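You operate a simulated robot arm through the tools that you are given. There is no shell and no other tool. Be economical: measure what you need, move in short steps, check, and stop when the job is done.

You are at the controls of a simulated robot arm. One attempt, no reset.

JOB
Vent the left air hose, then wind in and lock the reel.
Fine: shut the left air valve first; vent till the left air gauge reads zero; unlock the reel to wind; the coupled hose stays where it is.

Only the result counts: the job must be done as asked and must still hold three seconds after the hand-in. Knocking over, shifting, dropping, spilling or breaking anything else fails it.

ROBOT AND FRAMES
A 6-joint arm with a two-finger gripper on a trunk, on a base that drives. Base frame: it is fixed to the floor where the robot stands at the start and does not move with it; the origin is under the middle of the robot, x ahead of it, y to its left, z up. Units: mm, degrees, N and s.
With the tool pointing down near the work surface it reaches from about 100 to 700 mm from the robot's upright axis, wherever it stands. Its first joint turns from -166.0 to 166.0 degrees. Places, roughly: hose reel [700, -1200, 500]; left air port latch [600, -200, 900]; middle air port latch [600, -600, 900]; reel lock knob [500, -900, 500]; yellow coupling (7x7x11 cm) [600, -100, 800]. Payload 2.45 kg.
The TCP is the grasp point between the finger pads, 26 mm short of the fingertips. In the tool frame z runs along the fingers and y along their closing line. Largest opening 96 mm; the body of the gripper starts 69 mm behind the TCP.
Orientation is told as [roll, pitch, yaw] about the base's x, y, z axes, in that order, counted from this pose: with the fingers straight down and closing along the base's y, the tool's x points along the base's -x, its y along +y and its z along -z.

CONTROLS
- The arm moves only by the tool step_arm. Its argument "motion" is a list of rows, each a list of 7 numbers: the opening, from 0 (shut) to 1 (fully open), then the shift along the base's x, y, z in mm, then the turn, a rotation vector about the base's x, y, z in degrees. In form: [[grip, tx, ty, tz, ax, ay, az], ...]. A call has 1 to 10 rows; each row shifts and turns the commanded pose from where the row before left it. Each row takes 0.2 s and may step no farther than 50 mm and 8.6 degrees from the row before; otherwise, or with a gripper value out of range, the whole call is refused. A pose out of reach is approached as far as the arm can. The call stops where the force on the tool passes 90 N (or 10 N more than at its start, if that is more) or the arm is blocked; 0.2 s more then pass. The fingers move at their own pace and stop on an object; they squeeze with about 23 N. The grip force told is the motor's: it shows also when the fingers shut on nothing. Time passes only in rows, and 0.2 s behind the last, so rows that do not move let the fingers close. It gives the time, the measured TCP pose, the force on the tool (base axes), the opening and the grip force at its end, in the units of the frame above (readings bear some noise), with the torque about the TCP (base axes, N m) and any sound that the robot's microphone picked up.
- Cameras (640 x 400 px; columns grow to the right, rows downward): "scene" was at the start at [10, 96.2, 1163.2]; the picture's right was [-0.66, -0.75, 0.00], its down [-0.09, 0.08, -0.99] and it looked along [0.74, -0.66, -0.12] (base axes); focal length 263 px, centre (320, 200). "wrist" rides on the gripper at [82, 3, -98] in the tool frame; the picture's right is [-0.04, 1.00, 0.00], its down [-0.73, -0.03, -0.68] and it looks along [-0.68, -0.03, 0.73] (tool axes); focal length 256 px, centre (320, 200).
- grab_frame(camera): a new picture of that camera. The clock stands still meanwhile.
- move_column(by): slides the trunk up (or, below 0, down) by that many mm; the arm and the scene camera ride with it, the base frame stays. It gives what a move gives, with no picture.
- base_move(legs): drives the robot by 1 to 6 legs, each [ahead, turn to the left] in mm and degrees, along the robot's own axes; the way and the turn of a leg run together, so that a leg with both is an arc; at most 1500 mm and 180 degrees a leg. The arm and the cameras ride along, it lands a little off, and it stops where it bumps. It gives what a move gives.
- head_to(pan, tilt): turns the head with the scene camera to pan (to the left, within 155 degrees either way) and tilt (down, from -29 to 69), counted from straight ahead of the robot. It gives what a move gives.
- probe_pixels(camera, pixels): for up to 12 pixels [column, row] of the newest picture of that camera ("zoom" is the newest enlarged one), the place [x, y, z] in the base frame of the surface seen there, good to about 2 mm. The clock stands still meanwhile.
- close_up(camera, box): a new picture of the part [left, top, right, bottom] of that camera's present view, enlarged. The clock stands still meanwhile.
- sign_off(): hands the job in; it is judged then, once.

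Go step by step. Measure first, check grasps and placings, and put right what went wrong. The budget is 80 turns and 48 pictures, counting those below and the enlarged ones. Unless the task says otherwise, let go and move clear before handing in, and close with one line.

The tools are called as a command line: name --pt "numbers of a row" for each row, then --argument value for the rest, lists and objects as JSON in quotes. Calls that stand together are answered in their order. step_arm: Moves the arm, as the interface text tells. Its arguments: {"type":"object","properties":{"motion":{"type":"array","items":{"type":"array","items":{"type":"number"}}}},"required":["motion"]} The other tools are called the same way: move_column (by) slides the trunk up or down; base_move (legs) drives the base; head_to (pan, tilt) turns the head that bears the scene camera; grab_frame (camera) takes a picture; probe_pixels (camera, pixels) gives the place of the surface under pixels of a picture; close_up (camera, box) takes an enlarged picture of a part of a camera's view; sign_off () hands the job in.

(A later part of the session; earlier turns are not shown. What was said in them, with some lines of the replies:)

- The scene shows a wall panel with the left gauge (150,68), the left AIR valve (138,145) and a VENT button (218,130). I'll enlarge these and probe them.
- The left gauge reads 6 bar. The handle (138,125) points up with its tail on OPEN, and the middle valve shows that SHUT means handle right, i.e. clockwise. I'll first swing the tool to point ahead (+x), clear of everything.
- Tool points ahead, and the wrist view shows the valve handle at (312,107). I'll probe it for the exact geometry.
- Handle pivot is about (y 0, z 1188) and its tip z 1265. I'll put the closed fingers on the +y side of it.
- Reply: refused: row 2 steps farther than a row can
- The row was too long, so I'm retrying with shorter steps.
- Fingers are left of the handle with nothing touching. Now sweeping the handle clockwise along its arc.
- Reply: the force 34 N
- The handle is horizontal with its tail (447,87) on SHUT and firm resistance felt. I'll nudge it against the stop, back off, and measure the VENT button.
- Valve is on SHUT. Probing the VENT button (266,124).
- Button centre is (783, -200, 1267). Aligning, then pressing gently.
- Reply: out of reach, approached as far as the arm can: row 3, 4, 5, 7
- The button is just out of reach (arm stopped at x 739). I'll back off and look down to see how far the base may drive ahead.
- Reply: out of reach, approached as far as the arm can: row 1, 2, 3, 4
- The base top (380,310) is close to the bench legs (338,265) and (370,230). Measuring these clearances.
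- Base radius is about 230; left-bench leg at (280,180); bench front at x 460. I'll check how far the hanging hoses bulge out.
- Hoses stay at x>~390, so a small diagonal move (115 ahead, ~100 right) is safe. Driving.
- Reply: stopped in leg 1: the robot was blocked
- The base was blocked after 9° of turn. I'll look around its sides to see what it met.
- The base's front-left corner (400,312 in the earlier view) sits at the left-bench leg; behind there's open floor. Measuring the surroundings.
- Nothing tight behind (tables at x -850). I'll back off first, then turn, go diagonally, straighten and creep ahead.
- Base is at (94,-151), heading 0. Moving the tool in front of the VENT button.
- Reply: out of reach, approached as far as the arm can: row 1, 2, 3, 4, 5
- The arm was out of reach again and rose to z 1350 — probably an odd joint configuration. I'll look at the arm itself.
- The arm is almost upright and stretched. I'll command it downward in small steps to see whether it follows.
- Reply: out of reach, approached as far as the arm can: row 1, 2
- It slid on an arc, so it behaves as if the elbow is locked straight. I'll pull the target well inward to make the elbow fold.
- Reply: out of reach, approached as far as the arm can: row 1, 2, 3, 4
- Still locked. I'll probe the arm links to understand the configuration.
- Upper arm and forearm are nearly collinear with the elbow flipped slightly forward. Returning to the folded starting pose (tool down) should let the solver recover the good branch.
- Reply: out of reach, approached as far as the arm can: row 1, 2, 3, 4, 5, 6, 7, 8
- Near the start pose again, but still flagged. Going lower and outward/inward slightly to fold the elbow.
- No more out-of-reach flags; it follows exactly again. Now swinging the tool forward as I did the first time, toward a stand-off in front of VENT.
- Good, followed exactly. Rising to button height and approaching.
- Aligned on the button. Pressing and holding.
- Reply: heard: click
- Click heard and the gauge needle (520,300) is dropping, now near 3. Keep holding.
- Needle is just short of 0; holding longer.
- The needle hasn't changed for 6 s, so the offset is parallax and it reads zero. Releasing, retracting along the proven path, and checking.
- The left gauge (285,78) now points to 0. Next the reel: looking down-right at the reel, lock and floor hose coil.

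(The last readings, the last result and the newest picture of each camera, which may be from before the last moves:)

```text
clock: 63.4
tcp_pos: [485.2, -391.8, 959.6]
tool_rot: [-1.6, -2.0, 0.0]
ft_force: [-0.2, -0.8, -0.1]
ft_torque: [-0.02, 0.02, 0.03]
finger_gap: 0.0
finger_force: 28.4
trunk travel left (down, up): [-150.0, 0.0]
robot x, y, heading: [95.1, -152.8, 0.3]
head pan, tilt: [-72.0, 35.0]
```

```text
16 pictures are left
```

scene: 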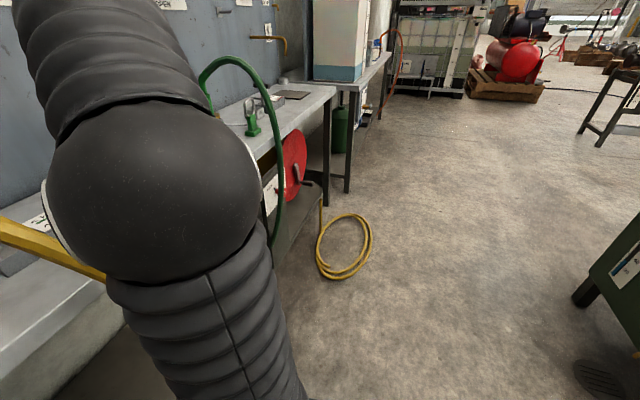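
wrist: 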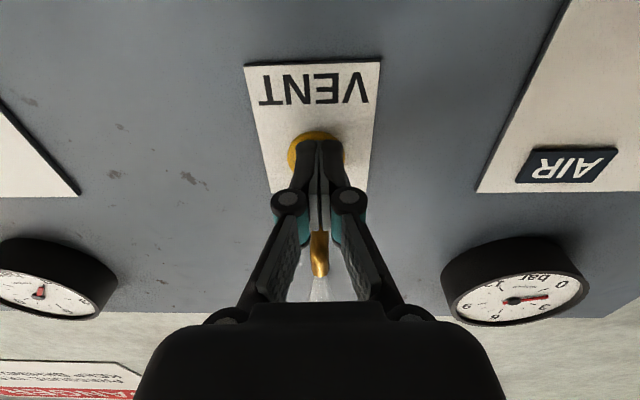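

probe_pixels --camera "scene" --pixels '[[344, 278], [371, 240], [346, 214], [318, 255], [300, 165], [298, 150], [309, 184], [268, 195], [282, 130], [326, 200], [347, 190], [321, 205]]'

close_up --camera "scene" --box '[240, 80, 380, 290]'

```text
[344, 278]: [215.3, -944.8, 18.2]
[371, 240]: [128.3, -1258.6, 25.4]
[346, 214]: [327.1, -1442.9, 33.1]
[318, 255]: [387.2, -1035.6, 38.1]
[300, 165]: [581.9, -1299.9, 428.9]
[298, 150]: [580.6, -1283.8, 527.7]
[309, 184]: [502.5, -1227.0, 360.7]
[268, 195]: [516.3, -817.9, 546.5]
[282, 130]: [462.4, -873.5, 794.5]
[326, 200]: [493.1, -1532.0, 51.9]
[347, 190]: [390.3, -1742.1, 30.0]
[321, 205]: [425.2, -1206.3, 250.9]
```

```text
1.90 times, centred on (310, 185) of scene
```

zoom: 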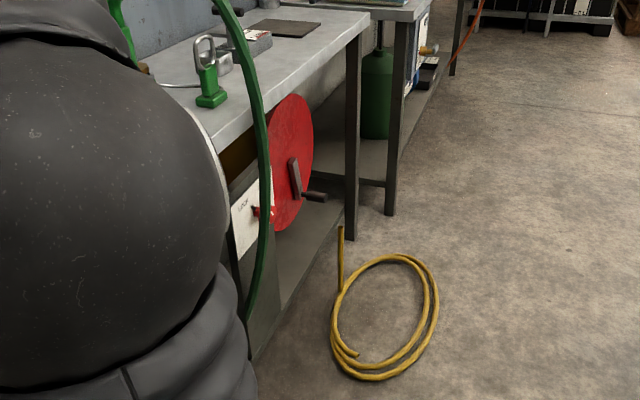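

Reel disc faces -x at x≈580; crank handle about (502,-1227,361); coil covers x 128–390, y -945…-1443. I'll stand at about (-150,-1050), short of the coil, facing the reel.

base_move --legs '[[-243, 0], [0, -90], [890, 0], [0, 90]]'

head_to --pan 0 --tilt 45

grab_frame --camera "scene"

```text
clock: 77.2
tcp_pos: [254.7, -1277.3, 959.3]
tool_rot: [-1.8, -1.8, 1.7]
ft_force: [-0.4, -0.3, -0.3]
ft_torque: [-0.02, 0.03, -0.01]
finger_gap: 0.3
finger_force: 28.5
trunk travel left (down, up): [-150.0, 0.0]
robot x, y, heading: [-143.1, -1049.1, 2.3]
head pan, tilt: [-72.0, 35.0]
```

```text
clock: 78.7
tcp_pos: [254.8, -1278.7, 961.3]
tool_rot: [-1.6, -1.8, 1.8]
ft_force: [0.2, -0.2, 1.0]
ft_torque: [-0.01, 0.0, -0.01]
finger_gap: 0.1
finger_force: 28.4
trunk travel left (down, up): [-150.0, 0.0]
robot x, y, heading: [-143.5, -1052.4, 2.0]
head pan, tilt: [0.0, 45.0]
```

```text
14 pictures are left
```

scene: 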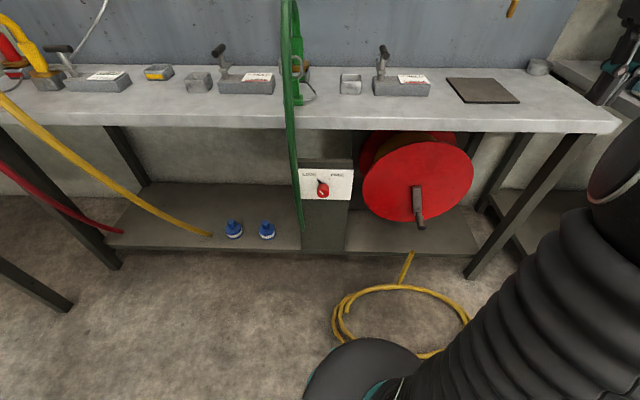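

Clear view: knob (322,188) with LOCK/FREE labels, reel crank (418,205). Measuring and enlarging.

close_up --camera "scene" --box '[280, 120, 490, 260]'

probe_pixels --camera "scene" --pixels '[[323, 190], [319, 182], [302, 197], [350, 172], [294, 150], [301, 225], [415, 190], [417, 205], [421, 222], [421, 228], [417, 180], [468, 200]]'

```text
2.86 times, centred on (385, 190) of scene
```

zoom: 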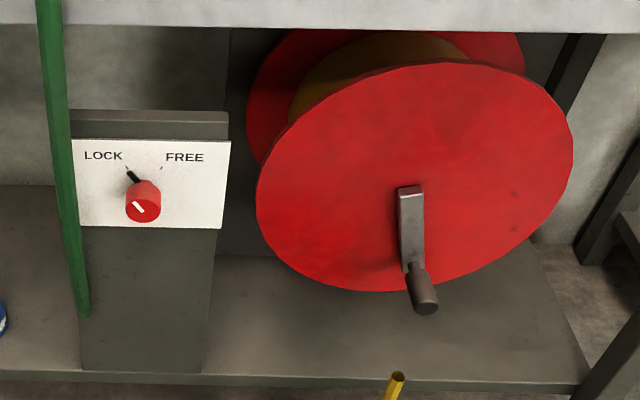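

```text
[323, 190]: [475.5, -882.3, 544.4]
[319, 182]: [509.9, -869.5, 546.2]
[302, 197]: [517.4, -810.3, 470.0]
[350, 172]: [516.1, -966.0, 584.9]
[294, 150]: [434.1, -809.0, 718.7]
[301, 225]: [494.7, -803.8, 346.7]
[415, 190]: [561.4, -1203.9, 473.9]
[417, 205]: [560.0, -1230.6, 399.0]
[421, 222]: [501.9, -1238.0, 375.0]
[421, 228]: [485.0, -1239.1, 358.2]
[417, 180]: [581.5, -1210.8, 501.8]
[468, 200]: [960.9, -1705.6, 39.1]
```

Knob axis is about (y -882, z 545), face x 475, ~41 mm across, pointing to LOCK (left); FREE is clockwise. Swinging the tool forward while moving toward the knob, staying outside the bench edge.

step_arm --pt "0.65 8 38 -20 0 -8.5 0" --pt "0.65 8 38 -20 0 -8.5 0" --pt "0.65 8 38 -20 0 -8.5 0" --pt "0.65 8 38 -20 0 -8.5 0" --pt "0.65 8 38 -20 0 -8.5 0" --pt "0.65 8 38 -20 0 -8.5 0" --pt "0.65 8 38 -20 0 -8.5 0" --pt "0.65 8 38 -20 0 -8.5 0" --pt "0.65 8 38 -20 0 -8.5 0" --pt "0.65 8 38 -20 0 -8.5 0"

probe_pixels --camera "zoom" --pixels '[[127, 166], [163, 166], [143, 192], [143, 222], [127, 205], [159, 205], [410, 195], [411, 265], [415, 285], [427, 308], [437, 295], [410, 300]]'

```text
clock: 80.9
tcp_pos: [341.6, -893.1, 765.4]
tool_rot: [-37.6, -85.9, 35.5]
ft_force: [0.1, 1.5, 2.5]
ft_torque: [0.02, 0.13, -0.16]
finger_gap: 62.3
finger_force: 0.0
out of reach, approached as far as the arm can: row 10
trunk travel left (down, up): [-150.0, 0.0]
robot x, y, heading: [-145.1, -1050.8, 2.1]
head pan, tilt: [0.0, 45.0]
```

```text
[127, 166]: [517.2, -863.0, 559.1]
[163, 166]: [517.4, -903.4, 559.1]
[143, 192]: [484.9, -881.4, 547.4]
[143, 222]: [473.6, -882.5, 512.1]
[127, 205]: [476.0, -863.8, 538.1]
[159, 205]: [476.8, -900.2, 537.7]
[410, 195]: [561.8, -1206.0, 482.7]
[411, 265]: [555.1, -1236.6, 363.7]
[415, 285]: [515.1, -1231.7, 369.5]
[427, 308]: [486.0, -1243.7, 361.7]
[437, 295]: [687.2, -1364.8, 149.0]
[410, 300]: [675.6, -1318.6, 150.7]
```

Refined: knob axis (y -882, z 531), ticks at ±36°. The arm was merely too folded; I'll go forward to x 400 then straight down in front of the bench edge, rolling to -36°.

step_arm --pt "0.65 30 5 0 0 -4 0" --pt "0.65 28 5 0 0 0 -2" --pt "0.65 0 0 -45 -7 0 0" --pt "0.65 0 0 -45 -7 0 0" --pt "0.65 0 0 -45 -7 0 0" --pt "0.65 0 0 -45 -7 0 0" --pt "0.65 0 0 -45 -7 0 0" --pt "0.65 0 0 -9 0 0 0" --pt "0.65 0 0 0 0 0 0"

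grab_frame --camera "wrist"

```text
clock: 82.9
tcp_pos: [400.4, -881.7, 532.3]
tool_rot: [-94.9, -53.3, 91.4]
ft_force: [0.3, 0.2, -0.4]
ft_torque: [-0.04, -0.03, -0.02]
finger_gap: 62.5
finger_force: 0.2
trunk travel left (down, up): [-150.0, 0.0]
robot x, y, heading: [-140.1, -1049.3, 1.9]
head pan, tilt: [0.0, 45.0]
```

```text
12 pictures are left
```

wrist: 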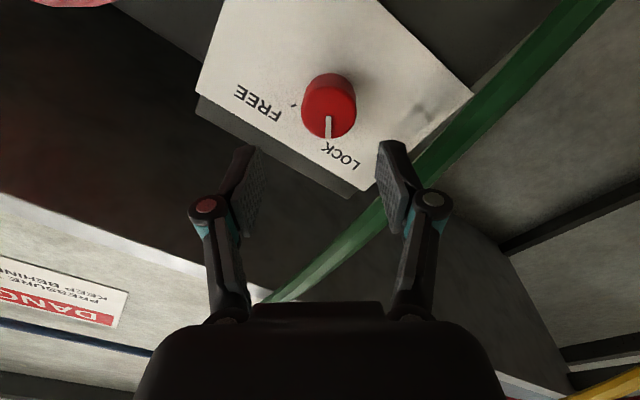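

The tool axis is ~3° off; I'll correct that. Probing the knob in this view first.

probe_pixels --camera "wrist" --pixels '[[329, 112], [305, 112], [353, 108], [326, 92], [329, 136], [450, 150]]'

step_arm --pt "0.65 0 0 0 0 2.9 2.5" --pt "0.65 0 0 0 0 0 0"

```text
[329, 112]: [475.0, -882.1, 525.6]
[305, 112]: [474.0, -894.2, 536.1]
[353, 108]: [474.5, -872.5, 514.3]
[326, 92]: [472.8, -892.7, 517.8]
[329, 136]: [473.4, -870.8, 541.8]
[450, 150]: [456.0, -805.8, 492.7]
```

```text
clock: 83.5
tcp_pos: [399.7, -881.5, 533.2]
tool_rot: [-89.9, -53.3, 89.9]
ft_force: [-0.2, 0.4, 0.5]
ft_torque: [-0.01, -0.02, -0.01]
finger_gap: 62.5
finger_force: 0.1
trunk travel left (down, up): [-150.0, 0.0]
robot x, y, heading: [-141.5, -1049.7, 1.9]
head pan, tilt: [0.0, 45.0]
```

Knob centre (-882, 528). Advancing and grasping.

step_arm --pt "0.65 30 -0.5 -5 0 0 0" --pt "0.65 30 0 0 0 0 0" --pt "0.65 21 0 0 0 0 0" --pt "0 0 0 0 0 0 0" --pt "0 0 0 0 0 0 0"

```text
clock: 84.7
tcp_pos: [480.0, -882.5, 527.3]
tool_rot: [-90.0, -53.4, 90.1]
ft_force: [-2.8, -4.9, 4.1]
ft_torque: [0.02, 0.1, -0.14]
finger_gap: 39.0
finger_force: 45.4
trunk travel left (down, up): [-150.0, 0.0]
robot x, y, heading: [-140.7, -1053.5, 1.6]
head pan, tilt: [0.0, 45.0]
```

Gripping the knob (39 mm). Turning it clockwise, toward FREE (+x rotation).

step_arm --pt "0 0 0 0 8.5 0 0" --pt "0 0 0 0 8.5 0 0" --pt "0 0 0 0 8.5 0 0" --pt "0 0 0 0 8.5 0 0" --pt "0 0 0 0 8.5 0 0" --pt "0 0 0 0 8.5 0 0" --pt "0 0 0 0 8.5 0 0" --pt "0 0 0 0 8.5 0 0" --pt "0 0 0 0 4 0 0" --pt "0 0 0 0 0 0 0"

grab_frame --camera "wrist"

```text
clock: 86.9
tcp_pos: [487.3, -880.2, 536.9]
tool_rot: [-82.0, -86.2, 81.1]
ft_force: [-26.1, -56.7, -12.6]
ft_torque: [-0.38, 0.15, -0.89]
finger_gap: 38.0
finger_force: 44.6
out of reach, approached as far as the arm can: row 5, 6, 7, 8, 9
trunk travel left (down, up): [-150.0, 0.0]
robot x, y, heading: [-144.8, -1052.7, 1.3]
head pan, tilt: [0.0, 45.0]
```

```text
11 pictures are left
```

wrist: 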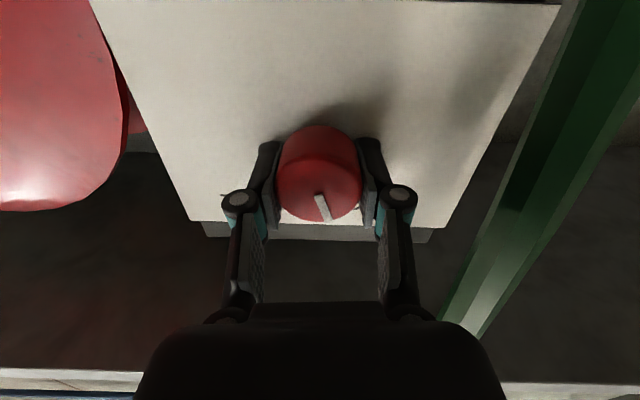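

The knob turned halfway (mark now straight up), then the wrist roll hit its limit and strain built up. I'll release, back off, roll to -75° and regrasp for the second half.

step_arm --pt "0.7 0 0 0 0 0 0" --pt "0.7 0 0 0 0 0 0" --pt "0.7 -30 0 0 0 0 0" --pt "0.7 -30 0 0 -8 0 0" --pt "0.7 0 0 0 -8.5 0 0" --pt "0.7 0 0 0 -8.5 0 0" --pt "0.7 0 0 0 -8.5 0 0" --pt "0.7 0 0 0 -8.5 0 0" --pt "0.7 0 0 0 -8.5 0 0" --pt "0.7 0 0 0 -8.5 0 0"

```text
clock: 89.1
tcp_pos: [432.4, -872.0, 542.4]
tool_rot: [-90.1, -27.3, 89.8]
ft_force: [-0.2, 0.0, -0.4]
ft_torque: [-0.02, 0.0, -0.01]
finger_gap: 67.4
finger_force: 0.0
out of reach, approached as far as the arm can: row 3
trunk travel left (down, up): [-150.0, 0.0]
robot x, y, heading: [-143.9, -1049.8, 1.8]
head pan, tilt: [0.0, 45.0]
```

Tool axis is true with roll -63°. Realigning, rolling a bit further, regrasping and turning.

step_arm --pt "0.7 0 -10.5 -15 -8 0 0" --pt "0.7 0 0 0 -8 0 0" --pt "0.7 25 0 0 0 0 0" --pt "0.7 23 0 0 0 0 0" --pt "0 0 0 0 0 0 0" --pt "0 0 0 0 0 0 0" --pt "0 0 0 0 0 0 0"

step_arm --pt "0 0 0 0 8.5 0 0" --pt "0 0 0 0 8.5 0 0" --pt "0 0 0 0 8.5 0 0" --pt "0 0 0 0 8.5 0 0" --pt "0 0 0 0 8.5 0 0" --pt "0 0 0 0 4 0 0" --pt "0 0 0 0 0 0 0"

grab_frame --camera "wrist"

```text
clock: 90.7
tcp_pos: [481.3, -881.2, 529.5]
tool_rot: [-90.4, -11.4, 89.8]
ft_force: [-1.9, -3.3, 16.4]
ft_torque: [-0.03, -0.29, -0.23]
finger_gap: 37.9
finger_force: 45.6
trunk travel left (down, up): [-150.0, 0.0]
robot x, y, heading: [-143.1, -1052.1, 1.9]
head pan, tilt: [0.0, 45.0]
```

```text
clock: 92.3
tcp_pos: [480.1, -881.2, 529.0]
tool_rot: [-90.3, -57.9, 90.0]
ft_force: [-8.0, -5.9, 29.5]
ft_torque: [0.02, -0.44, -0.19]
finger_gap: 38.1
finger_force: 44.9
trunk travel left (down, up): [-150.0, 0.0]
robot x, y, heading: [-142.9, -1048.4, 1.8]
head pan, tilt: [0.0, 45.0]
```

```text
10 pictures are left
```

wrist: 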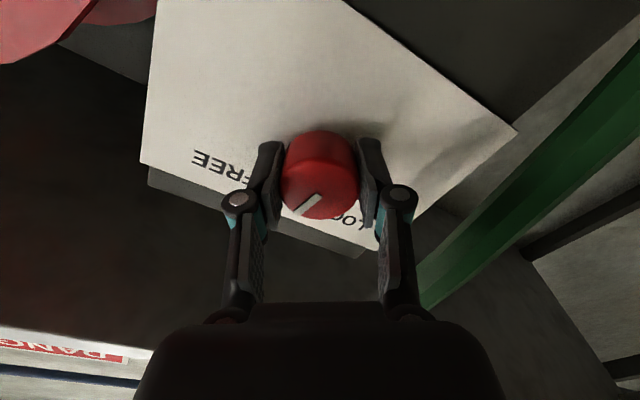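

The knob mark now points past vertical toward FREE, not obviously at the stop. Turning the remaining ~25° available.

step_arm --pt "0 0 0 0 8 0 0" --pt "0 0 0 0 8 0 0" --pt "0 0 0 0 8 0 0" --pt "0 0 0 0 0 0 0"

grab_frame --camera "wrist"

```text
clock: 93.3
tcp_pos: [481.7, -881.4, 528.5]
tool_rot: [-90.2, -82.0, 89.9]
ft_force: [4.1, -3.3, 26.7]
ft_torque: [-0.56, -1.16, 0.04]
finger_gap: 38.2
finger_force: 45.2
trunk travel left (down, up): [-150.0, 0.0]
robot x, y, heading: [-145.7, -1048.4, 1.9]
head pan, tilt: [0.0, 45.0]
```

```text
9 pictures are left
```

wrist: 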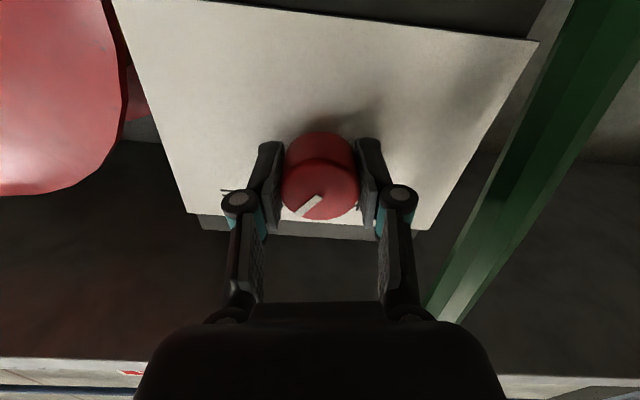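

The mark sits at about +37° world, i.e. at FREE, with resisting torque at the stop. Releasing, backing off and moving over to the crank handle.

step_arm --pt "0.65 0 0 0 0 0 0" --pt "0.65 0 0 0 0 0 0" --pt "0.65 -30 0 0 0 0 0" --pt "0.65 -40 0 0 0 0 0" --pt "0.65 -10 -40 -16 -8 0 0" --pt "0.65 0 -46 -18 -8 0 0" --pt "0.65 0 -46 -18 -8 0 0" --pt "0.65 0 -46 -18 -8 0 0" --pt "0.65 0 -46 -18 -5 0 0" --pt "0.65 0 -46 -18 0 0 0"

step_arm --pt "0.65 0 -46 -18 0 0 0" --pt "0.65 0 -35 -18 0 0 0" --pt "0.65 0 0 0 0 0 0"

grab_frame --camera "scene"

```text
clock: 95.5
tcp_pos: [378.8, -993.3, 424.2]
tool_rot: [-89.8, -44.7, 88.9]
ft_force: [0.1, 0.5, -0.5]
ft_torque: [0.0, 0.01, 0.01]
finger_gap: 62.6
finger_force: 0.1
out of reach, approached as far as the arm can: row 6, 7, 8, 9, 10
trunk travel left (down, up): [-150.0, 0.0]
robot x, y, heading: [-145.3, -1048.6, 1.9]
head pan, tilt: [0.0, 45.0]
```

```text
clock: 96.3
tcp_pos: [387.0, -991.9, 404.1]
tool_rot: [-89.5, -44.9, 88.8]
ft_force: [0.0, 0.6, 0.1]
ft_torque: [0.0, 0.02, -0.02]
finger_gap: 62.8
finger_force: 0.0
out of reach, approached as far as the arm can: row 1, 2
trunk travel left (down, up): [-150.0, 0.0]
robot x, y, heading: [-143.4, -1050.1, 1.6]
head pan, tilt: [0.0, 45.0]
```

```text
8 pictures are left
```

scene: 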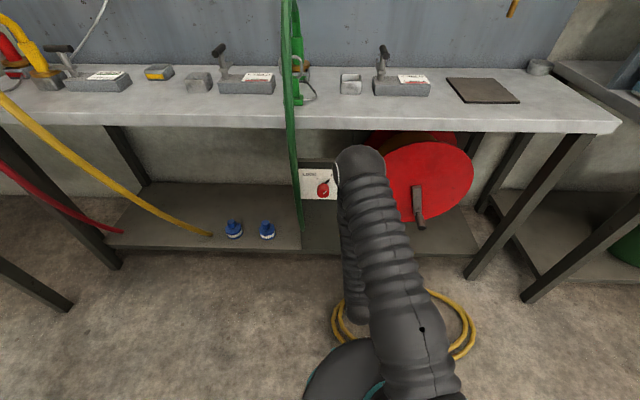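

The knob pointer now leans to FREE (328,182). The arm is too tightly folded for the sideways move, so I'll back the base 80 mm to gain room.

base_move --legs '[[-80, -1.8]]'

step_arm --pt "0.65 45 -10 0 0 0 0" --pt "0.65 45 -10 0 0 0 0" --pt "0.65 30 -35 0 0 0 0" --pt "0.65 0 -45 0 0 0 0" --pt "0.65 0 -45 0 0 0 0" --pt "0.65 0 -45 -10 0 0 0" --pt "0.65 0 -35 -20 0 0 0" --pt "0.65 0 0 0 0 0 0"

grab_frame --camera "wrist"

```text
clock: 97.3
tcp_pos: [306.5, -1011.0, 405.2]
tool_rot: [-89.6, -44.8, 86.7]
ft_force: [0.4, -0.7, 0.7]
ft_torque: [0.03, -0.01, -0.01]
finger_gap: 62.6
finger_force: 0.0
trunk travel left (down, up): [-150.0, 0.0]
robot x, y, heading: [-221.1, -1049.2, 0.2]
head pan, tilt: [0.0, 45.0]
```

```text
clock: 99.1
tcp_pos: [376.1, -1004.1, 365.4]
tool_rot: [-89.7, -44.9, 85.4]
ft_force: [0.4, -0.1, 0.2]
ft_torque: [0.0, 0.0, 0.07]
finger_gap: 62.5
finger_force: 0.1
out of reach, approached as far as the arm can: row 1, 2, 3, 4, 5, 6, 7
trunk travel left (down, up): [-150.0, 0.0]
robot x, y, heading: [-223.2, -1051.0, -0.1]
head pan, tilt: [0.0, 45.0]
```

```text
7 pictures are left
```

wrist: 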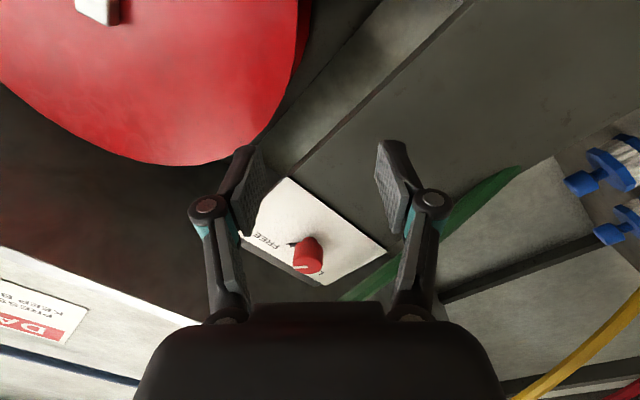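

Still limited — probably a wrist joint. I'll test whether rolling further (-x) frees the sideways motion.

step_arm --pt "0.65 0 0 0 -8 0 0" --pt "0.65 0 0 0 -8 0 0" --pt "0.65 0 0 0 -8 0 0" --pt "0.65 0 -30 0 0 0 0" --pt "0.65 0 -30 0 0 0 0"

step_arm --pt "0.65 40 0 20 0 0 0" --pt "0.65 0 0 40 0 0 0" --pt "0.65 0 0 40 0 0 0"

```text
clock: 100.3
tcp_pos: [359.3, -1004.6, 368.1]
tool_rot: [-91.2, -20.6, 86.6]
ft_force: [0.4, 0.2, 0.2]
ft_torque: [0.02, 0.0, 0.0]
finger_gap: 62.3
finger_force: 0.0
out of reach, approached as far as the arm can: row 1, 4, 5
trunk travel left (down, up): [-150.0, 0.0]
robot x, y, heading: [-226.2, -1050.6, 0.4]
head pan, tilt: [0.0, 45.0]
```

```text
clock: 101.1
tcp_pos: [393.8, -986.6, 467.0]
tool_rot: [-91.0, -20.8, 87.1]
ft_force: [-0.3, -0.4, 0.0]
ft_torque: [0.0, -0.03, -0.02]
finger_gap: 62.3
finger_force: 0.1
out of reach, approached as far as the arm can: row 1, 2
trunk travel left (down, up): [-150.0, 0.0]
robot x, y, heading: [-224.1, -1049.8, 0.3]
head pan, tilt: [0.0, 45.0]
```

Constraint fits a forearm-roll limit (wrist azimuth minus tool yaw must be ≥ ~15°). Solution: stand further right so the crank is to the robot's left. Checking clearance of the bench's right legs first.

probe_pixels --camera "scene" --pixels '[[472, 272], [560, 170], [530, 295], [600, 235], [445, 295], [473, 335], [416, 187], [419, 222], [420, 228], [448, 145], [470, 175], [410, 220]]'

```text
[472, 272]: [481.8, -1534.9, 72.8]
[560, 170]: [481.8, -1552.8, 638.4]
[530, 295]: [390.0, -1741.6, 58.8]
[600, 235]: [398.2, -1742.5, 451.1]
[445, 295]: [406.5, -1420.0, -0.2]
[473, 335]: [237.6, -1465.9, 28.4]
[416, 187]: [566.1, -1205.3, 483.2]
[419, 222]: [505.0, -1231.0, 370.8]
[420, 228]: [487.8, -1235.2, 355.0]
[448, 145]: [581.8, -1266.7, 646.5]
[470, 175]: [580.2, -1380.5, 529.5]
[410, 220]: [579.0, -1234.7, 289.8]
```

Legs at (482,-1535) and (390,-1742). I'll back up, shift right to y≈-1495, and come forward again.

base_move --legs '[[-110, 0], [0, -90], [445, 0], [0, 90], [105, 0]]'

```text
clock: 113.1
tcp_pos: [384.2, -1456.2, 466.2]
tool_rot: [-91.2, -20.8, 86.0]
ft_force: [0.1, 0.0, -0.4]
ft_torque: [0.02, -0.02, 0.01]
finger_gap: 62.4
finger_force: 0.1
trunk travel left (down, up): [-150.0, 0.0]
robot x, y, heading: [-236.1, -1507.8, -0.8]
head pan, tilt: [0.0, 45.0]
```

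Positioned at (-236,-1508). Moving the tool up to the crank handle.

step_arm --pt "0.65 0 45 -10 0 0 0" --pt "0.65 0 45 -15 0 0 0" --pt "0.65 0 45 -15 0 0 0" --pt "0.65 0 45 -15 0 0 0" --pt "0.65 20 40 -15 0 0 0" --pt "0.65 20 0 -25 0 0 0" --pt "0.65 0 0 0 0 0 0"

grab_frame --camera "wrist"

```text
clock: 114.7
tcp_pos: [425.2, -1237.5, 372.3]
tool_rot: [-91.1, -20.8, 86.2]
ft_force: [-0.3, -0.1, 0.1]
ft_torque: [0.01, 0.0, -0.01]
finger_gap: 62.2
finger_force: 0.0
trunk travel left (down, up): [-150.0, 0.0]
robot x, y, heading: [-236.0, -1508.9, -0.7]
head pan, tilt: [0.0, 45.0]
```

```text
6 pictures are left
```

wrist: 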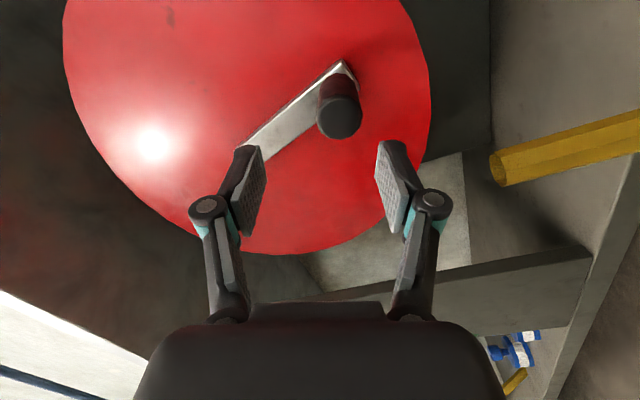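

The handle (340,112) is right ahead. Probing handle and disc rim to get the crank circle.

probe_pixels --camera "wrist" --pixels '[[341, 121], [324, 121], [359, 117], [341, 137], [339, 98], [339, 74], [250, 138], [68, 60], [150, 190], [300, 248], [425, 100], [400, 15]]'

```text
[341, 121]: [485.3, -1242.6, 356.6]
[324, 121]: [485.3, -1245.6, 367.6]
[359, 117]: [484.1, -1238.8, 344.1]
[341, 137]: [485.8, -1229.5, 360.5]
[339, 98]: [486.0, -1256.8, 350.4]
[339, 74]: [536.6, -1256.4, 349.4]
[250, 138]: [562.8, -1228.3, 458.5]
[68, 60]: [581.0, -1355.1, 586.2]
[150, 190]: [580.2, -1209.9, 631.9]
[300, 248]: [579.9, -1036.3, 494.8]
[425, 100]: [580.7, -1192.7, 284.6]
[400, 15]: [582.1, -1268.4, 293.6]
```

Crank centre ≈ (y -1208, z 458), radius 108; handle at (-1243,356), x 485–545. Gripping it.

step_arm --pt "0.65 10 -5.5 -16 0 0 0" --pt "0.65 35 0 0 0 0 0" --pt "0.65 35 0 0 0 0 0" --pt "0 0 0 0 0 0 0" --pt "0 0 0 0 0 0 0" --pt "0 0 0 0 0 0 0"

```text
clock: 116.1
tcp_pos: [503.9, -1241.4, 358.0]
tool_rot: [-91.1, -20.9, 86.0]
ft_force: [1.6, 1.7, 8.4]
ft_torque: [-0.08, 1.33, 0.23]
finger_gap: 32.2
finger_force: 44.9
trunk travel left (down, up): [-150.0, 0.0]
robot x, y, heading: [-233.9, -1507.1, -0.9]
head pan, tilt: [0.0, 45.0]
```

Handle held (32 mm). Trying a quarter turn clockwise.

step_arm --pt "0 0 41.7 -5.6 0 0 0" --pt "0 0 40.6 10.8 0 0 0" --pt "0 0 33.5 25.5 0 0 0" --pt "0 0 21.1 36.4 0 0 0"

```text
clock: 117.1
tcp_pos: [503.6, -1100.0, 425.7]
tool_rot: [-91.2, -20.8, 86.5]
ft_force: [10.3, 9.0, -1.5]
ft_torque: [-0.28, 1.48, 1.02]
finger_gap: 31.8
finger_force: 45.0
trunk travel left (down, up): [-150.0, 0.0]
robot x, y, heading: [-236.1, -1506.8, -0.8]
head pan, tilt: [0.0, 45.0]
```

Turning freely with low force. Completing the turn.

step_arm --pt "0 0 5.6 41.7 0 0 0" --pt "0 0 -10.8 40.6 0 0 0" --pt "0 0 -25.5 33.5 0 0 0" --pt "0 0 -36.4 21.1 0 0 0" --pt "0 0 -41.7 5.6 0 0 0" --pt "0 0 -40.6 -10.8 0 0 0"

step_arm --pt "0 0 -33.5 -25.5 0 0 0" --pt "0 0 -21.1 -36.4 0 0 0" --pt "0 0 -5.6 -41.7 0 0 0" --pt "0 0 10.8 -40.6 0 0 0" --pt "0 0 25.5 -33.5 0 0 0" --pt "0 0 36.4 -21.1 0 0 0"

grab_frame --camera "scene"

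```text
clock: 118.5
tcp_pos: [507.5, -1253.0, 552.9]
tool_rot: [-91.1, -20.8, 86.2]
ft_force: [0.6, 0.0, 0.8]
ft_torque: [-0.03, 0.03, -0.04]
finger_gap: 0.0
finger_force: 28.5
trunk travel left (down, up): [-150.0, 0.0]
robot x, y, heading: [-232.3, -1508.8, -0.8]
head pan, tilt: [0.0, 45.0]
```

```text
clock: 119.9
tcp_pos: [503.0, -1241.4, 356.8]
tool_rot: [-91.2, -20.9, 86.1]
ft_force: [1.2, -0.2, -0.4]
ft_torque: [-0.05, 0.04, 0.02]
finger_gap: 0.0
finger_force: 28.9
trunk travel left (down, up): [-150.0, 0.0]
robot x, y, heading: [-236.8, -1509.5, -0.7]
head pan, tilt: [0.0, 45.0]
```

```text
5 pictures are left
```

scene: 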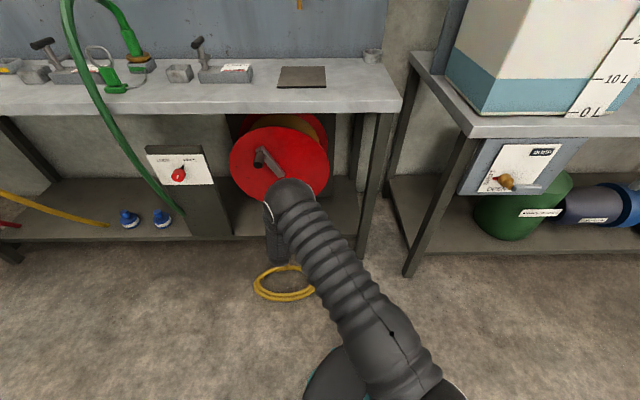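

The handle slipped out partway up and now sits at (262,155); the coil looks smaller, so clockwise winds in. Probing both.

probe_pixels --camera "scene" --pixels '[[257, 152], [256, 158], [262, 150], [270, 160], [280, 172], [255, 285], [283, 299], [311, 295], [285, 268], [179, 174], [250, 165], [263, 165]]'

close_up --camera "scene" --box '[140, 100, 340, 310]'

```text
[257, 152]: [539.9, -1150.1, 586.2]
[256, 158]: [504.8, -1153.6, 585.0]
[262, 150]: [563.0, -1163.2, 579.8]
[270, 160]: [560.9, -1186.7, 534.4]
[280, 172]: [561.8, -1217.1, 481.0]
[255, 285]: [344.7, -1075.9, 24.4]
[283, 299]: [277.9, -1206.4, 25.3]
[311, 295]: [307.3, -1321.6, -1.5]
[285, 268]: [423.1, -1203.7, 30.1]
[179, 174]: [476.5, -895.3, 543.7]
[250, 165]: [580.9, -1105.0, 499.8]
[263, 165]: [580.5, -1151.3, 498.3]
```

```text
1.90 times, centred on (240, 205) of scene
```

zoom: 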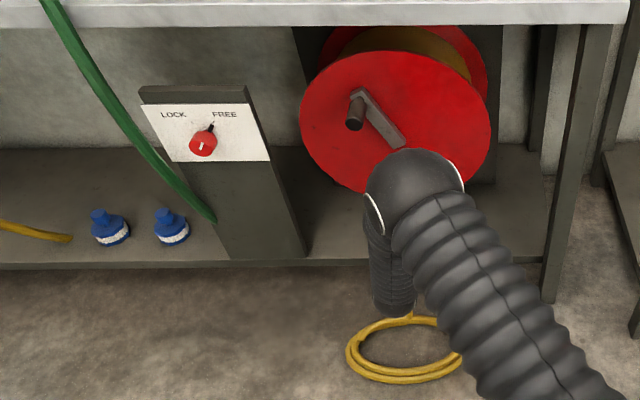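

Coil has shrunk a lot (now x 278–423), so clockwise winds in; knob is at FREE. Probing the handle's end face for a precise regrasp.

probe_pixels --camera "zoom" --pixels '[[354, 126], [347, 124], [362, 124], [354, 130], [354, 119], [354, 110], [348, 112], [361, 110], [404, 145], [392, 128]]'

step_arm --pt "0.65 -40 0 0 0 0 0" --pt "0.65 -40 0 0 0 0 0"

```text
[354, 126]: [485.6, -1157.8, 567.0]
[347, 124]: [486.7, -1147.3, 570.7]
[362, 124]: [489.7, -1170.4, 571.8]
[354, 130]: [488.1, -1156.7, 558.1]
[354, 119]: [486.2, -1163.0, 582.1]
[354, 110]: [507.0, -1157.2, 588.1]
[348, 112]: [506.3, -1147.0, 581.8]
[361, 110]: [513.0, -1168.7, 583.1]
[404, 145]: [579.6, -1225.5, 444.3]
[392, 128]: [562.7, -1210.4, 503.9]
```

```text
clock: 120.5
tcp_pos: [422.7, -1240.5, 355.6]
tool_rot: [-91.2, -20.8, 86.1]
ft_force: [0.3, -0.2, 0.3]
ft_torque: [-0.02, 0.01, 0.0]
finger_gap: 62.7
finger_force: 0.1
trunk travel left (down, up): [-150.0, 0.0]
robot x, y, heading: [-238.0, -1509.4, -1.0]
head pan, tilt: [0.0, 45.0]
```

Handle is at (-1158,570), giving a better circle: centre (-1202,465), r 114. Moving there, regripping a bit deeper.

step_arm --pt "0.65 0 16.5 43 0 0 0" --pt "0.65 0 16.5 43 0 0 0" --pt "0.65 0 16.5 43 0 0 0" --pt "0.65 0 16.5 43 0 0 0" --pt "0.65 0 16.5 42.4 0 0 0" --pt "0.65 40 0 0 0 0 0" --pt "0.65 47 0 0 0 0 0" --pt "0 0 0 0 0 0 0" --pt "0 0 0 0 0 0 0" --pt "0 0 0 0 0 0 0"

```text
clock: 122.7
tcp_pos: [514.2, -1158.0, 568.9]
tool_rot: [-91.2, -20.9, 86.1]
ft_force: [2.0, 0.8, 7.8]
ft_torque: [-0.41, 1.54, -0.34]
finger_gap: 32.3
finger_force: 44.7
trunk travel left (down, up): [-150.0, 0.0]
robot x, y, heading: [-233.6, -1511.8, -1.0]
head pan, tilt: [0.0, 45.0]
```

Gripped (32 mm). Continuing clockwise half a turn.

step_arm --pt "0 0 -43.6 9 0 0 0" --pt "0 0 -43.7 -8.4 0 0 0" --pt "0 0 -37.1 -24.4 0 0 0" --pt "0 0 -25 -36.8 0 0 0"

step_arm --pt "0 0 -9 -43.6 0 0 0" --pt "0 0 8.4 -43.7 0 0 0" --pt "0 0 24.4 -37.1 0 0 0" --pt "0 0 36.8 -25 0 0 0"

```text
clock: 123.7
tcp_pos: [516.9, -1312.9, 543.7]
tool_rot: [-92.4, -21.6, 84.5]
ft_force: [-20.7, -32.4, 24.1]
ft_torque: [0.05, 1.69, -0.07]
finger_gap: 30.5
finger_force: 44.6
trunk travel left (down, up): [-150.0, 0.0]
robot x, y, heading: [-231.8, -1511.0, -1.8]
head pan, tilt: [0.0, 45.0]
stopped in row 4: the force on the tool passed its limit at 95 N (the readings are from after the stop); the commanded pose is now the measured one
```

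```text
clock: 124.0
tcp_pos: [522.3, -1325.7, 535.5]
tool_rot: [-94.4, -22.4, 84.0]
ft_force: [-1.8, -54.8, 28.5]
ft_torque: [1.27, 0.2, -0.7]
finger_gap: 9.6
finger_force: 33.5
trunk travel left (down, up): [-150.0, 0.0]
robot x, y, heading: [-234.0, -1508.9, -2.4]
head pan, tilt: [0.0, 45.0]
stopped in row 1: the force on the tool passed its limit at 100 N (the readings are from after the stop); the commanded pose is now the measured one
```

It met firm resistance at about 50° past top — either the hose is fully in or something jams. Opening, backing off and looking.

step_arm --pt "0.65 0 0 0 0 0 0" --pt "0.65 0 0 0 0 0 0" --pt "0.65 -40 0 0 0 0 0" --pt "0.65 -45 0 0 0 0 0"

grab_frame --camera "scene"

```text
clock: 125.0
tcp_pos: [433.9, -1317.4, 527.0]
tool_rot: [-93.8, -22.1, 84.6]
ft_force: [0.3, -0.2, 0.9]
ft_torque: [-0.03, 0.01, 0.0]
finger_gap: 62.6
finger_force: 0.2
trunk travel left (down, up): [-150.0, 0.0]
robot x, y, heading: [-234.8, -1512.0, -1.7]
head pan, tilt: [0.0, 45.0]
```

```text
3 pictures are left
```

scene: 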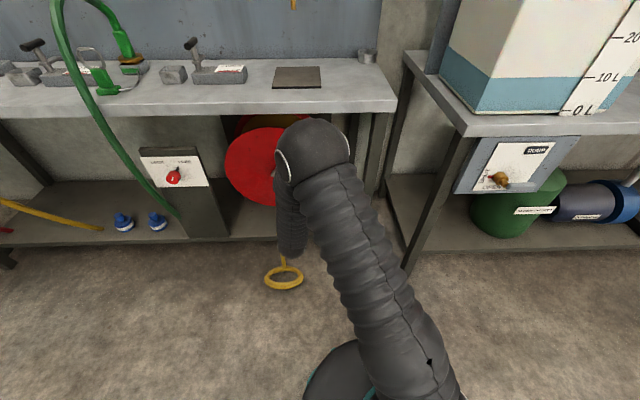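

The coil is much smaller (264–303, 265–289) but not quite gone, so it isn't wound fully. Checking whether the elbow/forearm is touching the bench, and where the handle is.

probe_pixels --camera "scene" --pixels '[[305, 135], [335, 140], [280, 160], [290, 200], [285, 250], [264, 278], [303, 278], [284, 289], [284, 266], [275, 178], [273, 170], [173, 178]]'

close_up --camera "wrist" --box '[0, 0, 640, 400]'

```text
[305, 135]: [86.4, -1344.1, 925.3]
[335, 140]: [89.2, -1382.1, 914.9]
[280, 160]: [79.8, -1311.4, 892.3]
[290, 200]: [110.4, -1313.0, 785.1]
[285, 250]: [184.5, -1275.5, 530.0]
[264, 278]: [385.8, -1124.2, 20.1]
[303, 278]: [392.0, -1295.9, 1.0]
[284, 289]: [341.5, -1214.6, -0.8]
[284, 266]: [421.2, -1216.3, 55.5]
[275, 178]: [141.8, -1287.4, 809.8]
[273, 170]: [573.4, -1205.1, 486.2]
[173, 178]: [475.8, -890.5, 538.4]
```

```text
1.00 times, centred on (320, 200) of wrist (not enlarged: the box is as wide or as high as the picture)
```

zoom: 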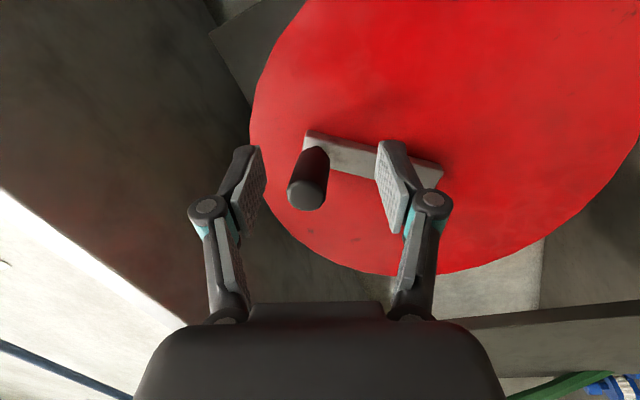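

No bench contact (elbow at x≈90). Handle visible at (307,190). Probing handle, crank arm and rim for a better circle.

probe_pixels --camera "zoom" --pixels '[[305, 195], [290, 192], [323, 196], [305, 208], [308, 180], [316, 152], [308, 138], [360, 155], [436, 173], [251, 120], [330, 250], [440, 270]]'

```text
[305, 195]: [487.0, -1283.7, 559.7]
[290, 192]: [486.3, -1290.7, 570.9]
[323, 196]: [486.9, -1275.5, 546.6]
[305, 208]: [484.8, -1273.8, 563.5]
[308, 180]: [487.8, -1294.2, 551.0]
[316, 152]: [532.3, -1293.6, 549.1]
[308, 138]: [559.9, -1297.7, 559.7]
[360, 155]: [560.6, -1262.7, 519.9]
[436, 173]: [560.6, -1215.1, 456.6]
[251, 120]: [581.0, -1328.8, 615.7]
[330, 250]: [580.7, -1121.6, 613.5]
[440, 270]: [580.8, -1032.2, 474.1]
```

Handle now at (-1283.5,558). Three handle points fix the true circle: centre (-1211,467), r 115 — my earlier path was ~10 mm off, which caused the jam. The coil scales as if one full turn winds it, so ~122° remain. Regrasping.

step_arm --pt "0.65 0 17 16 0 3.5 3" --pt "0.65 0 17 15 0 0 0" --pt "0.65 35 0 0 0 0 0" --pt "0.65 36 0 0 0 0 0" --pt "0 0 0 0 0 0 0" --pt "0 0 0 0 0 0 0" --pt "0 0 0 0 0 0 0"

```text
clock: 126.6
tcp_pos: [505.5, -1284.5, 560.4]
tool_rot: [-90.0, -21.6, 86.1]
ft_force: [-0.3, 0.7, 0.7]
ft_torque: [0.01, 0.09, -0.04]
finger_gap: 31.7
finger_force: 45.1
trunk travel left (down, up): [-150.0, 0.0]
robot x, y, heading: [-233.4, -1512.1, -1.8]
head pan, tilt: [0.0, 45.0]
```

Gripped without side force. Turning 60° first.

step_arm --pt "0 0 -26.4 -30 0 0 0" --pt "0 0 -14.5 -37.2 0 0 0" --pt "0 0 -0.9 -39.9 0 0 0" --pt "0 0 0 0 0 0 0"

```text
clock: 127.7
tcp_pos: [507.6, -1327.6, 468.4]
tool_rot: [-92.2, -22.3, 86.1]
ft_force: [-32.1, -16.9, 36.5]
ft_torque: [0.17, 1.01, -0.16]
finger_gap: 33.0
finger_force: 45.7
trunk travel left (down, up): [-150.0, 0.0]
robot x, y, heading: [-234.5, -1510.2, -2.5]
head pan, tilt: [0.0, 45.0]
stopped in row 4: the force on the tool passed its limit at 90 N (the readings are from after the stop); the commanded pose is now the measured one
```

Reached 90° with 90 N on the stop but still holding the handle (33 mm). Continuing slower, in 10° rows.

step_arm --pt "0 -2 2 -10 0 0 0" --pt "0 0 1.1 -10 0 0 0" --pt "0 0 2.2 -9.7 0 0 0" --pt "0 0 2.8 -9.7 0 0 0" --pt "0 0 3.8 -9.2 0 0 0" --pt "0 0 4.4 -9.1 0 0 0" --pt "0 0 5.3 -8.4 0 0 0" --pt "0 0 6 -8.1 0 0 0"

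```text
clock: 128.2
tcp_pos: [510.6, -1327.3, 468.5]
tool_rot: [-94.2, -23.0, 86.5]
ft_force: [-30.2, -14.9, 35.9]
ft_torque: [0.13, 0.95, -0.11]
finger_gap: 34.8
finger_force: 44.9
trunk travel left (down, up): [-150.0, 0.0]
robot x, y, heading: [-233.7, -1504.6, -2.8]
head pan, tilt: [0.0, 45.0]
stopped in row 2: the force on the tool passed its limit at 93 N (the readings are from after the stop); the commanded pose is now the measured one
```

Blocked again at 90° while still gripping, with the tool tilting, so the reel itself is resisting. I'll spend one picture to see whether the hose is fully in.

close_up --camera "scene" --box '[140, 120, 380, 300]'

```text
2.22 times, centred on (260, 210) of scene
```

zoom: 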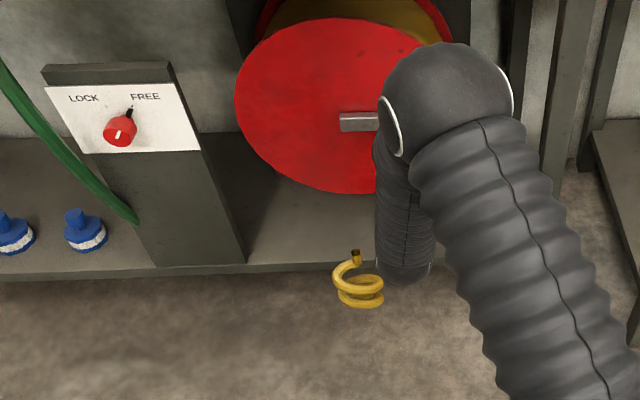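

The coil is now just a tiny stub, and total rotation is ~286.5° = 5.0 rad — a hard stop, so the hose is fully wound in. Releasing the handle and retreating, then driving back to the lock knob.

step_arm --pt "0.65 0 0 0 0 0 0" --pt "0.65 0 0 0 0 0 0" --pt "0.65 -30 0 0 0 0 0" --pt "0.65 -40 0 0 0 0 0" --pt "0.65 -40 0 0 0 0 0" --pt "0.65 0 0 0 0 0 0"

base_move --legs '[[-110, 2.7], [0, 90], [425, 0], [0, -90], [110, 0]]'

```text
clock: 129.6
tcp_pos: [398.3, -1326.1, 463.0]
tool_rot: [-93.5, -22.7, 86.3]
ft_force: [-0.1, -0.9, -0.5]
ft_torque: [-0.01, -0.01, -0.01]
finger_gap: 62.5
finger_force: 0.2
trunk travel left (down, up): [-150.0, 0.0]
robot x, y, heading: [-235.6, -1509.7, -2.5]
head pan, tilt: [0.0, 45.0]
```

```text
clock: 141.4
tcp_pos: [391.8, -858.9, 462.9]
tool_rot: [-93.3, -22.6, 89.3]
ft_force: [0.2, 0.0, 0.2]
ft_torque: [-0.02, -0.01, 0.01]
finger_gap: 62.1
finger_force: 0.0
trunk travel left (down, up): [-150.0, 0.0]
robot x, y, heading: [-234.0, -1078.1, 0.6]
head pan, tilt: [0.0, 45.0]
```

At the knob side; correcting tilt, rolling to about -11° and aligning with the knob.

step_arm --pt "0.65 0 -23.5 10 0 3 2" --pt "0.65 0 0 20 8 0 0" --pt "0.65 0 0 20 8 0 0" --pt "0.65 0 0 14.5 8 0 0" --pt "0.65 0 0 0 8 0 0" --pt "0.65 0 0 0 8 0 0" --pt "0.65 0 0 0 8 0 0" --pt "0.65 0 0 0 8 0 0" --pt "0.65 0 0 0 0 0 0"

```text
clock: 143.4
tcp_pos: [392.5, -884.7, 526.7]
tool_rot: [-90.8, -78.7, 90.5]
ft_force: [-0.9, 0.0, 0.9]
ft_torque: [0.01, 0.0, 0.02]
finger_gap: 62.4
finger_force: 0.0
trunk travel left (down, up): [-150.0, 0.0]
robot x, y, heading: [-230.0, -1073.9, 0.5]
head pan, tilt: [0.0, 45.0]
```

Axis true, roll -11°. Advancing and gripping the knob.

step_arm --pt "0.65 30 2.4 0.8 0 0 0" --pt "0.65 30 0 0 0 0 0" --pt "0.65 28 0 0 0 0 0" --pt "0 0 0 0 0 0 0" --pt "0 0 0 0 0 0 0" --pt "0 0 0 0 0 0 0"

```text
clock: 144.8
tcp_pos: [479.4, -882.5, 527.1]
tool_rot: [-90.8, -78.6, 90.3]
ft_force: [-5.8, -22.7, 2.9]
ft_torque: [0.08, -0.28, -0.44]
finger_gap: 38.3
finger_force: 44.7
trunk travel left (down, up): [-150.0, 0.0]
robot x, y, heading: [-229.8, -1080.6, 0.1]
head pan, tilt: [0.0, 45.0]
```

Gripped. Easing the side load and turning counter-clockwise to LOCK.

step_arm --pt "0 0 -2 0 -8.5 0 0" --pt "0 0 0 0 -8.5 0 0" --pt "0 0 0 0 -8.5 0 0" --pt "0 0 0 0 -8.5 0 0" --pt "0 0 0 0 -8.5 0 0" --pt "0 0 0 0 -8.5 0 0" --pt "0 0 0 0 -8.5 0 0" --pt "0 0 0 0 -8.5 0 0" --pt "0 0 0 0 0 0 0"

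```text
clock: 146.8
tcp_pos: [479.0, -883.2, 529.3]
tool_rot: [-90.3, -10.5, 90.2]
ft_force: [6.1, -9.3, 17.1]
ft_torque: [0.02, -0.3, -0.26]
finger_gap: 38.1
finger_force: 45.2
trunk travel left (down, up): [-150.0, 0.0]
robot x, y, heading: [-230.0, -1077.7, 0.7]
head pan, tilt: [0.0, 45.0]
```

Little torque yet, so not at the stop. Turning further until it resists.

step_arm --pt "0 0 0 0 -6 0 0" --pt "0 0 0 0 0 0 0"

step_arm --pt "0 0 0 0 -6 0 0" --pt "0 0 0 0 0 0 0"

step_arm --pt "0 0 0 0 -6 0 0" --pt "0 0 0 0 0 0 0"

```text
clock: 147.4
tcp_pos: [480.2, -885.0, 529.3]
tool_rot: [-90.4, -4.6, 90.0]
ft_force: [5.4, -8.9, 21.8]
ft_torque: [1.2, -0.5, -0.3]
finger_gap: 38.7
finger_force: 45.0
trunk travel left (down, up): [-150.0, 0.0]
robot x, y, heading: [-229.2, -1079.8, 0.5]
head pan, tilt: [0.0, 45.0]
```

```text
clock: 148.0
tcp_pos: [480.0, -884.5, 531.4]
tool_rot: [-90.4, 1.4, 90.1]
ft_force: [10.8, -9.8, 29.4]
ft_torque: [0.97, -0.15, -0.3]
finger_gap: 39.4
finger_force: 44.8
trunk travel left (down, up): [-150.0, 0.0]
robot x, y, heading: [-231.8, -1075.5, 0.6]
head pan, tilt: [0.0, 45.0]
```

```text
clock: 148.6
tcp_pos: [479.8, -886.0, 530.1]
tool_rot: [-90.4, 7.5, 90.0]
ft_force: [13.0, -11.0, 33.0]
ft_torque: [1.06, -0.34, -0.2]
finger_gap: 39.3
finger_force: 44.5
trunk travel left (down, up): [-150.0, 0.0]
robot x, y, heading: [-230.1, -1076.6, 0.6]
head pan, tilt: [0.0, 45.0]
```

Torque plateaued at ~1.1 N m: the knob is against its LOCK stop. Releasing, backing off and using the last picture to check.

step_arm --pt "0.65 0 0 0 0 0 0" --pt "0.65 0 0 0 0 0 0" --pt "0.65 -30 0 0 0 0 0" --pt "0.65 -40 0 0 0 0 0" --pt "0.65 -25 0 0 0 0 0" --pt "0.65 0 0 0 0 0 0"

grab_frame --camera "wrist"

```text
clock: 150.0
tcp_pos: [384.6, -884.3, 526.9]
tool_rot: [-90.2, 7.5, 90.1]
ft_force: [-0.1, 0.1, 0.0]
ft_torque: [0.01, -0.02, -0.03]
finger_gap: 62.3
finger_force: 0.1
trunk travel left (down, up): [-150.0, 0.0]
robot x, y, heading: [-231.3, -1076.7, 0.5]
head pan, tilt: [0.0, 45.0]
```

```text
0 pictures are left
```

wrist: 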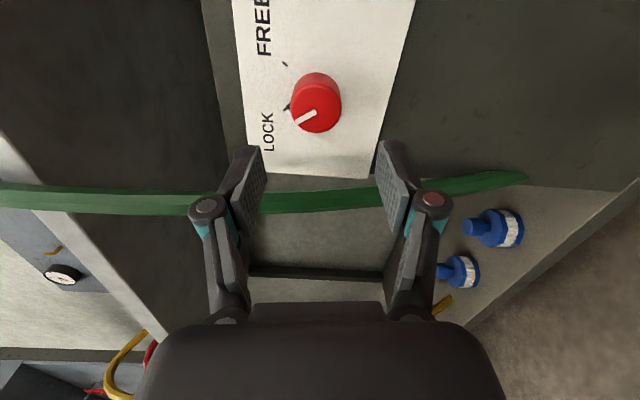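

The last picture shows the knob mark and pointer (288,107) at LOCK. The hose is wound in, the left valve is shut, and the gauge reads zero. The gripper is open and clear, so I'm handing in.

sign_off

```text
The job is handed in.
```

I shut the left air valve, vented the hose until its gauge read zero, wound the reel in to a firm stop, and turned the reel lock to LOCK. I never touched the coupled hose. A small loop of hose still showed on the floor below the reel in the last view of it. I took the firm stop to mean it was fully wound.
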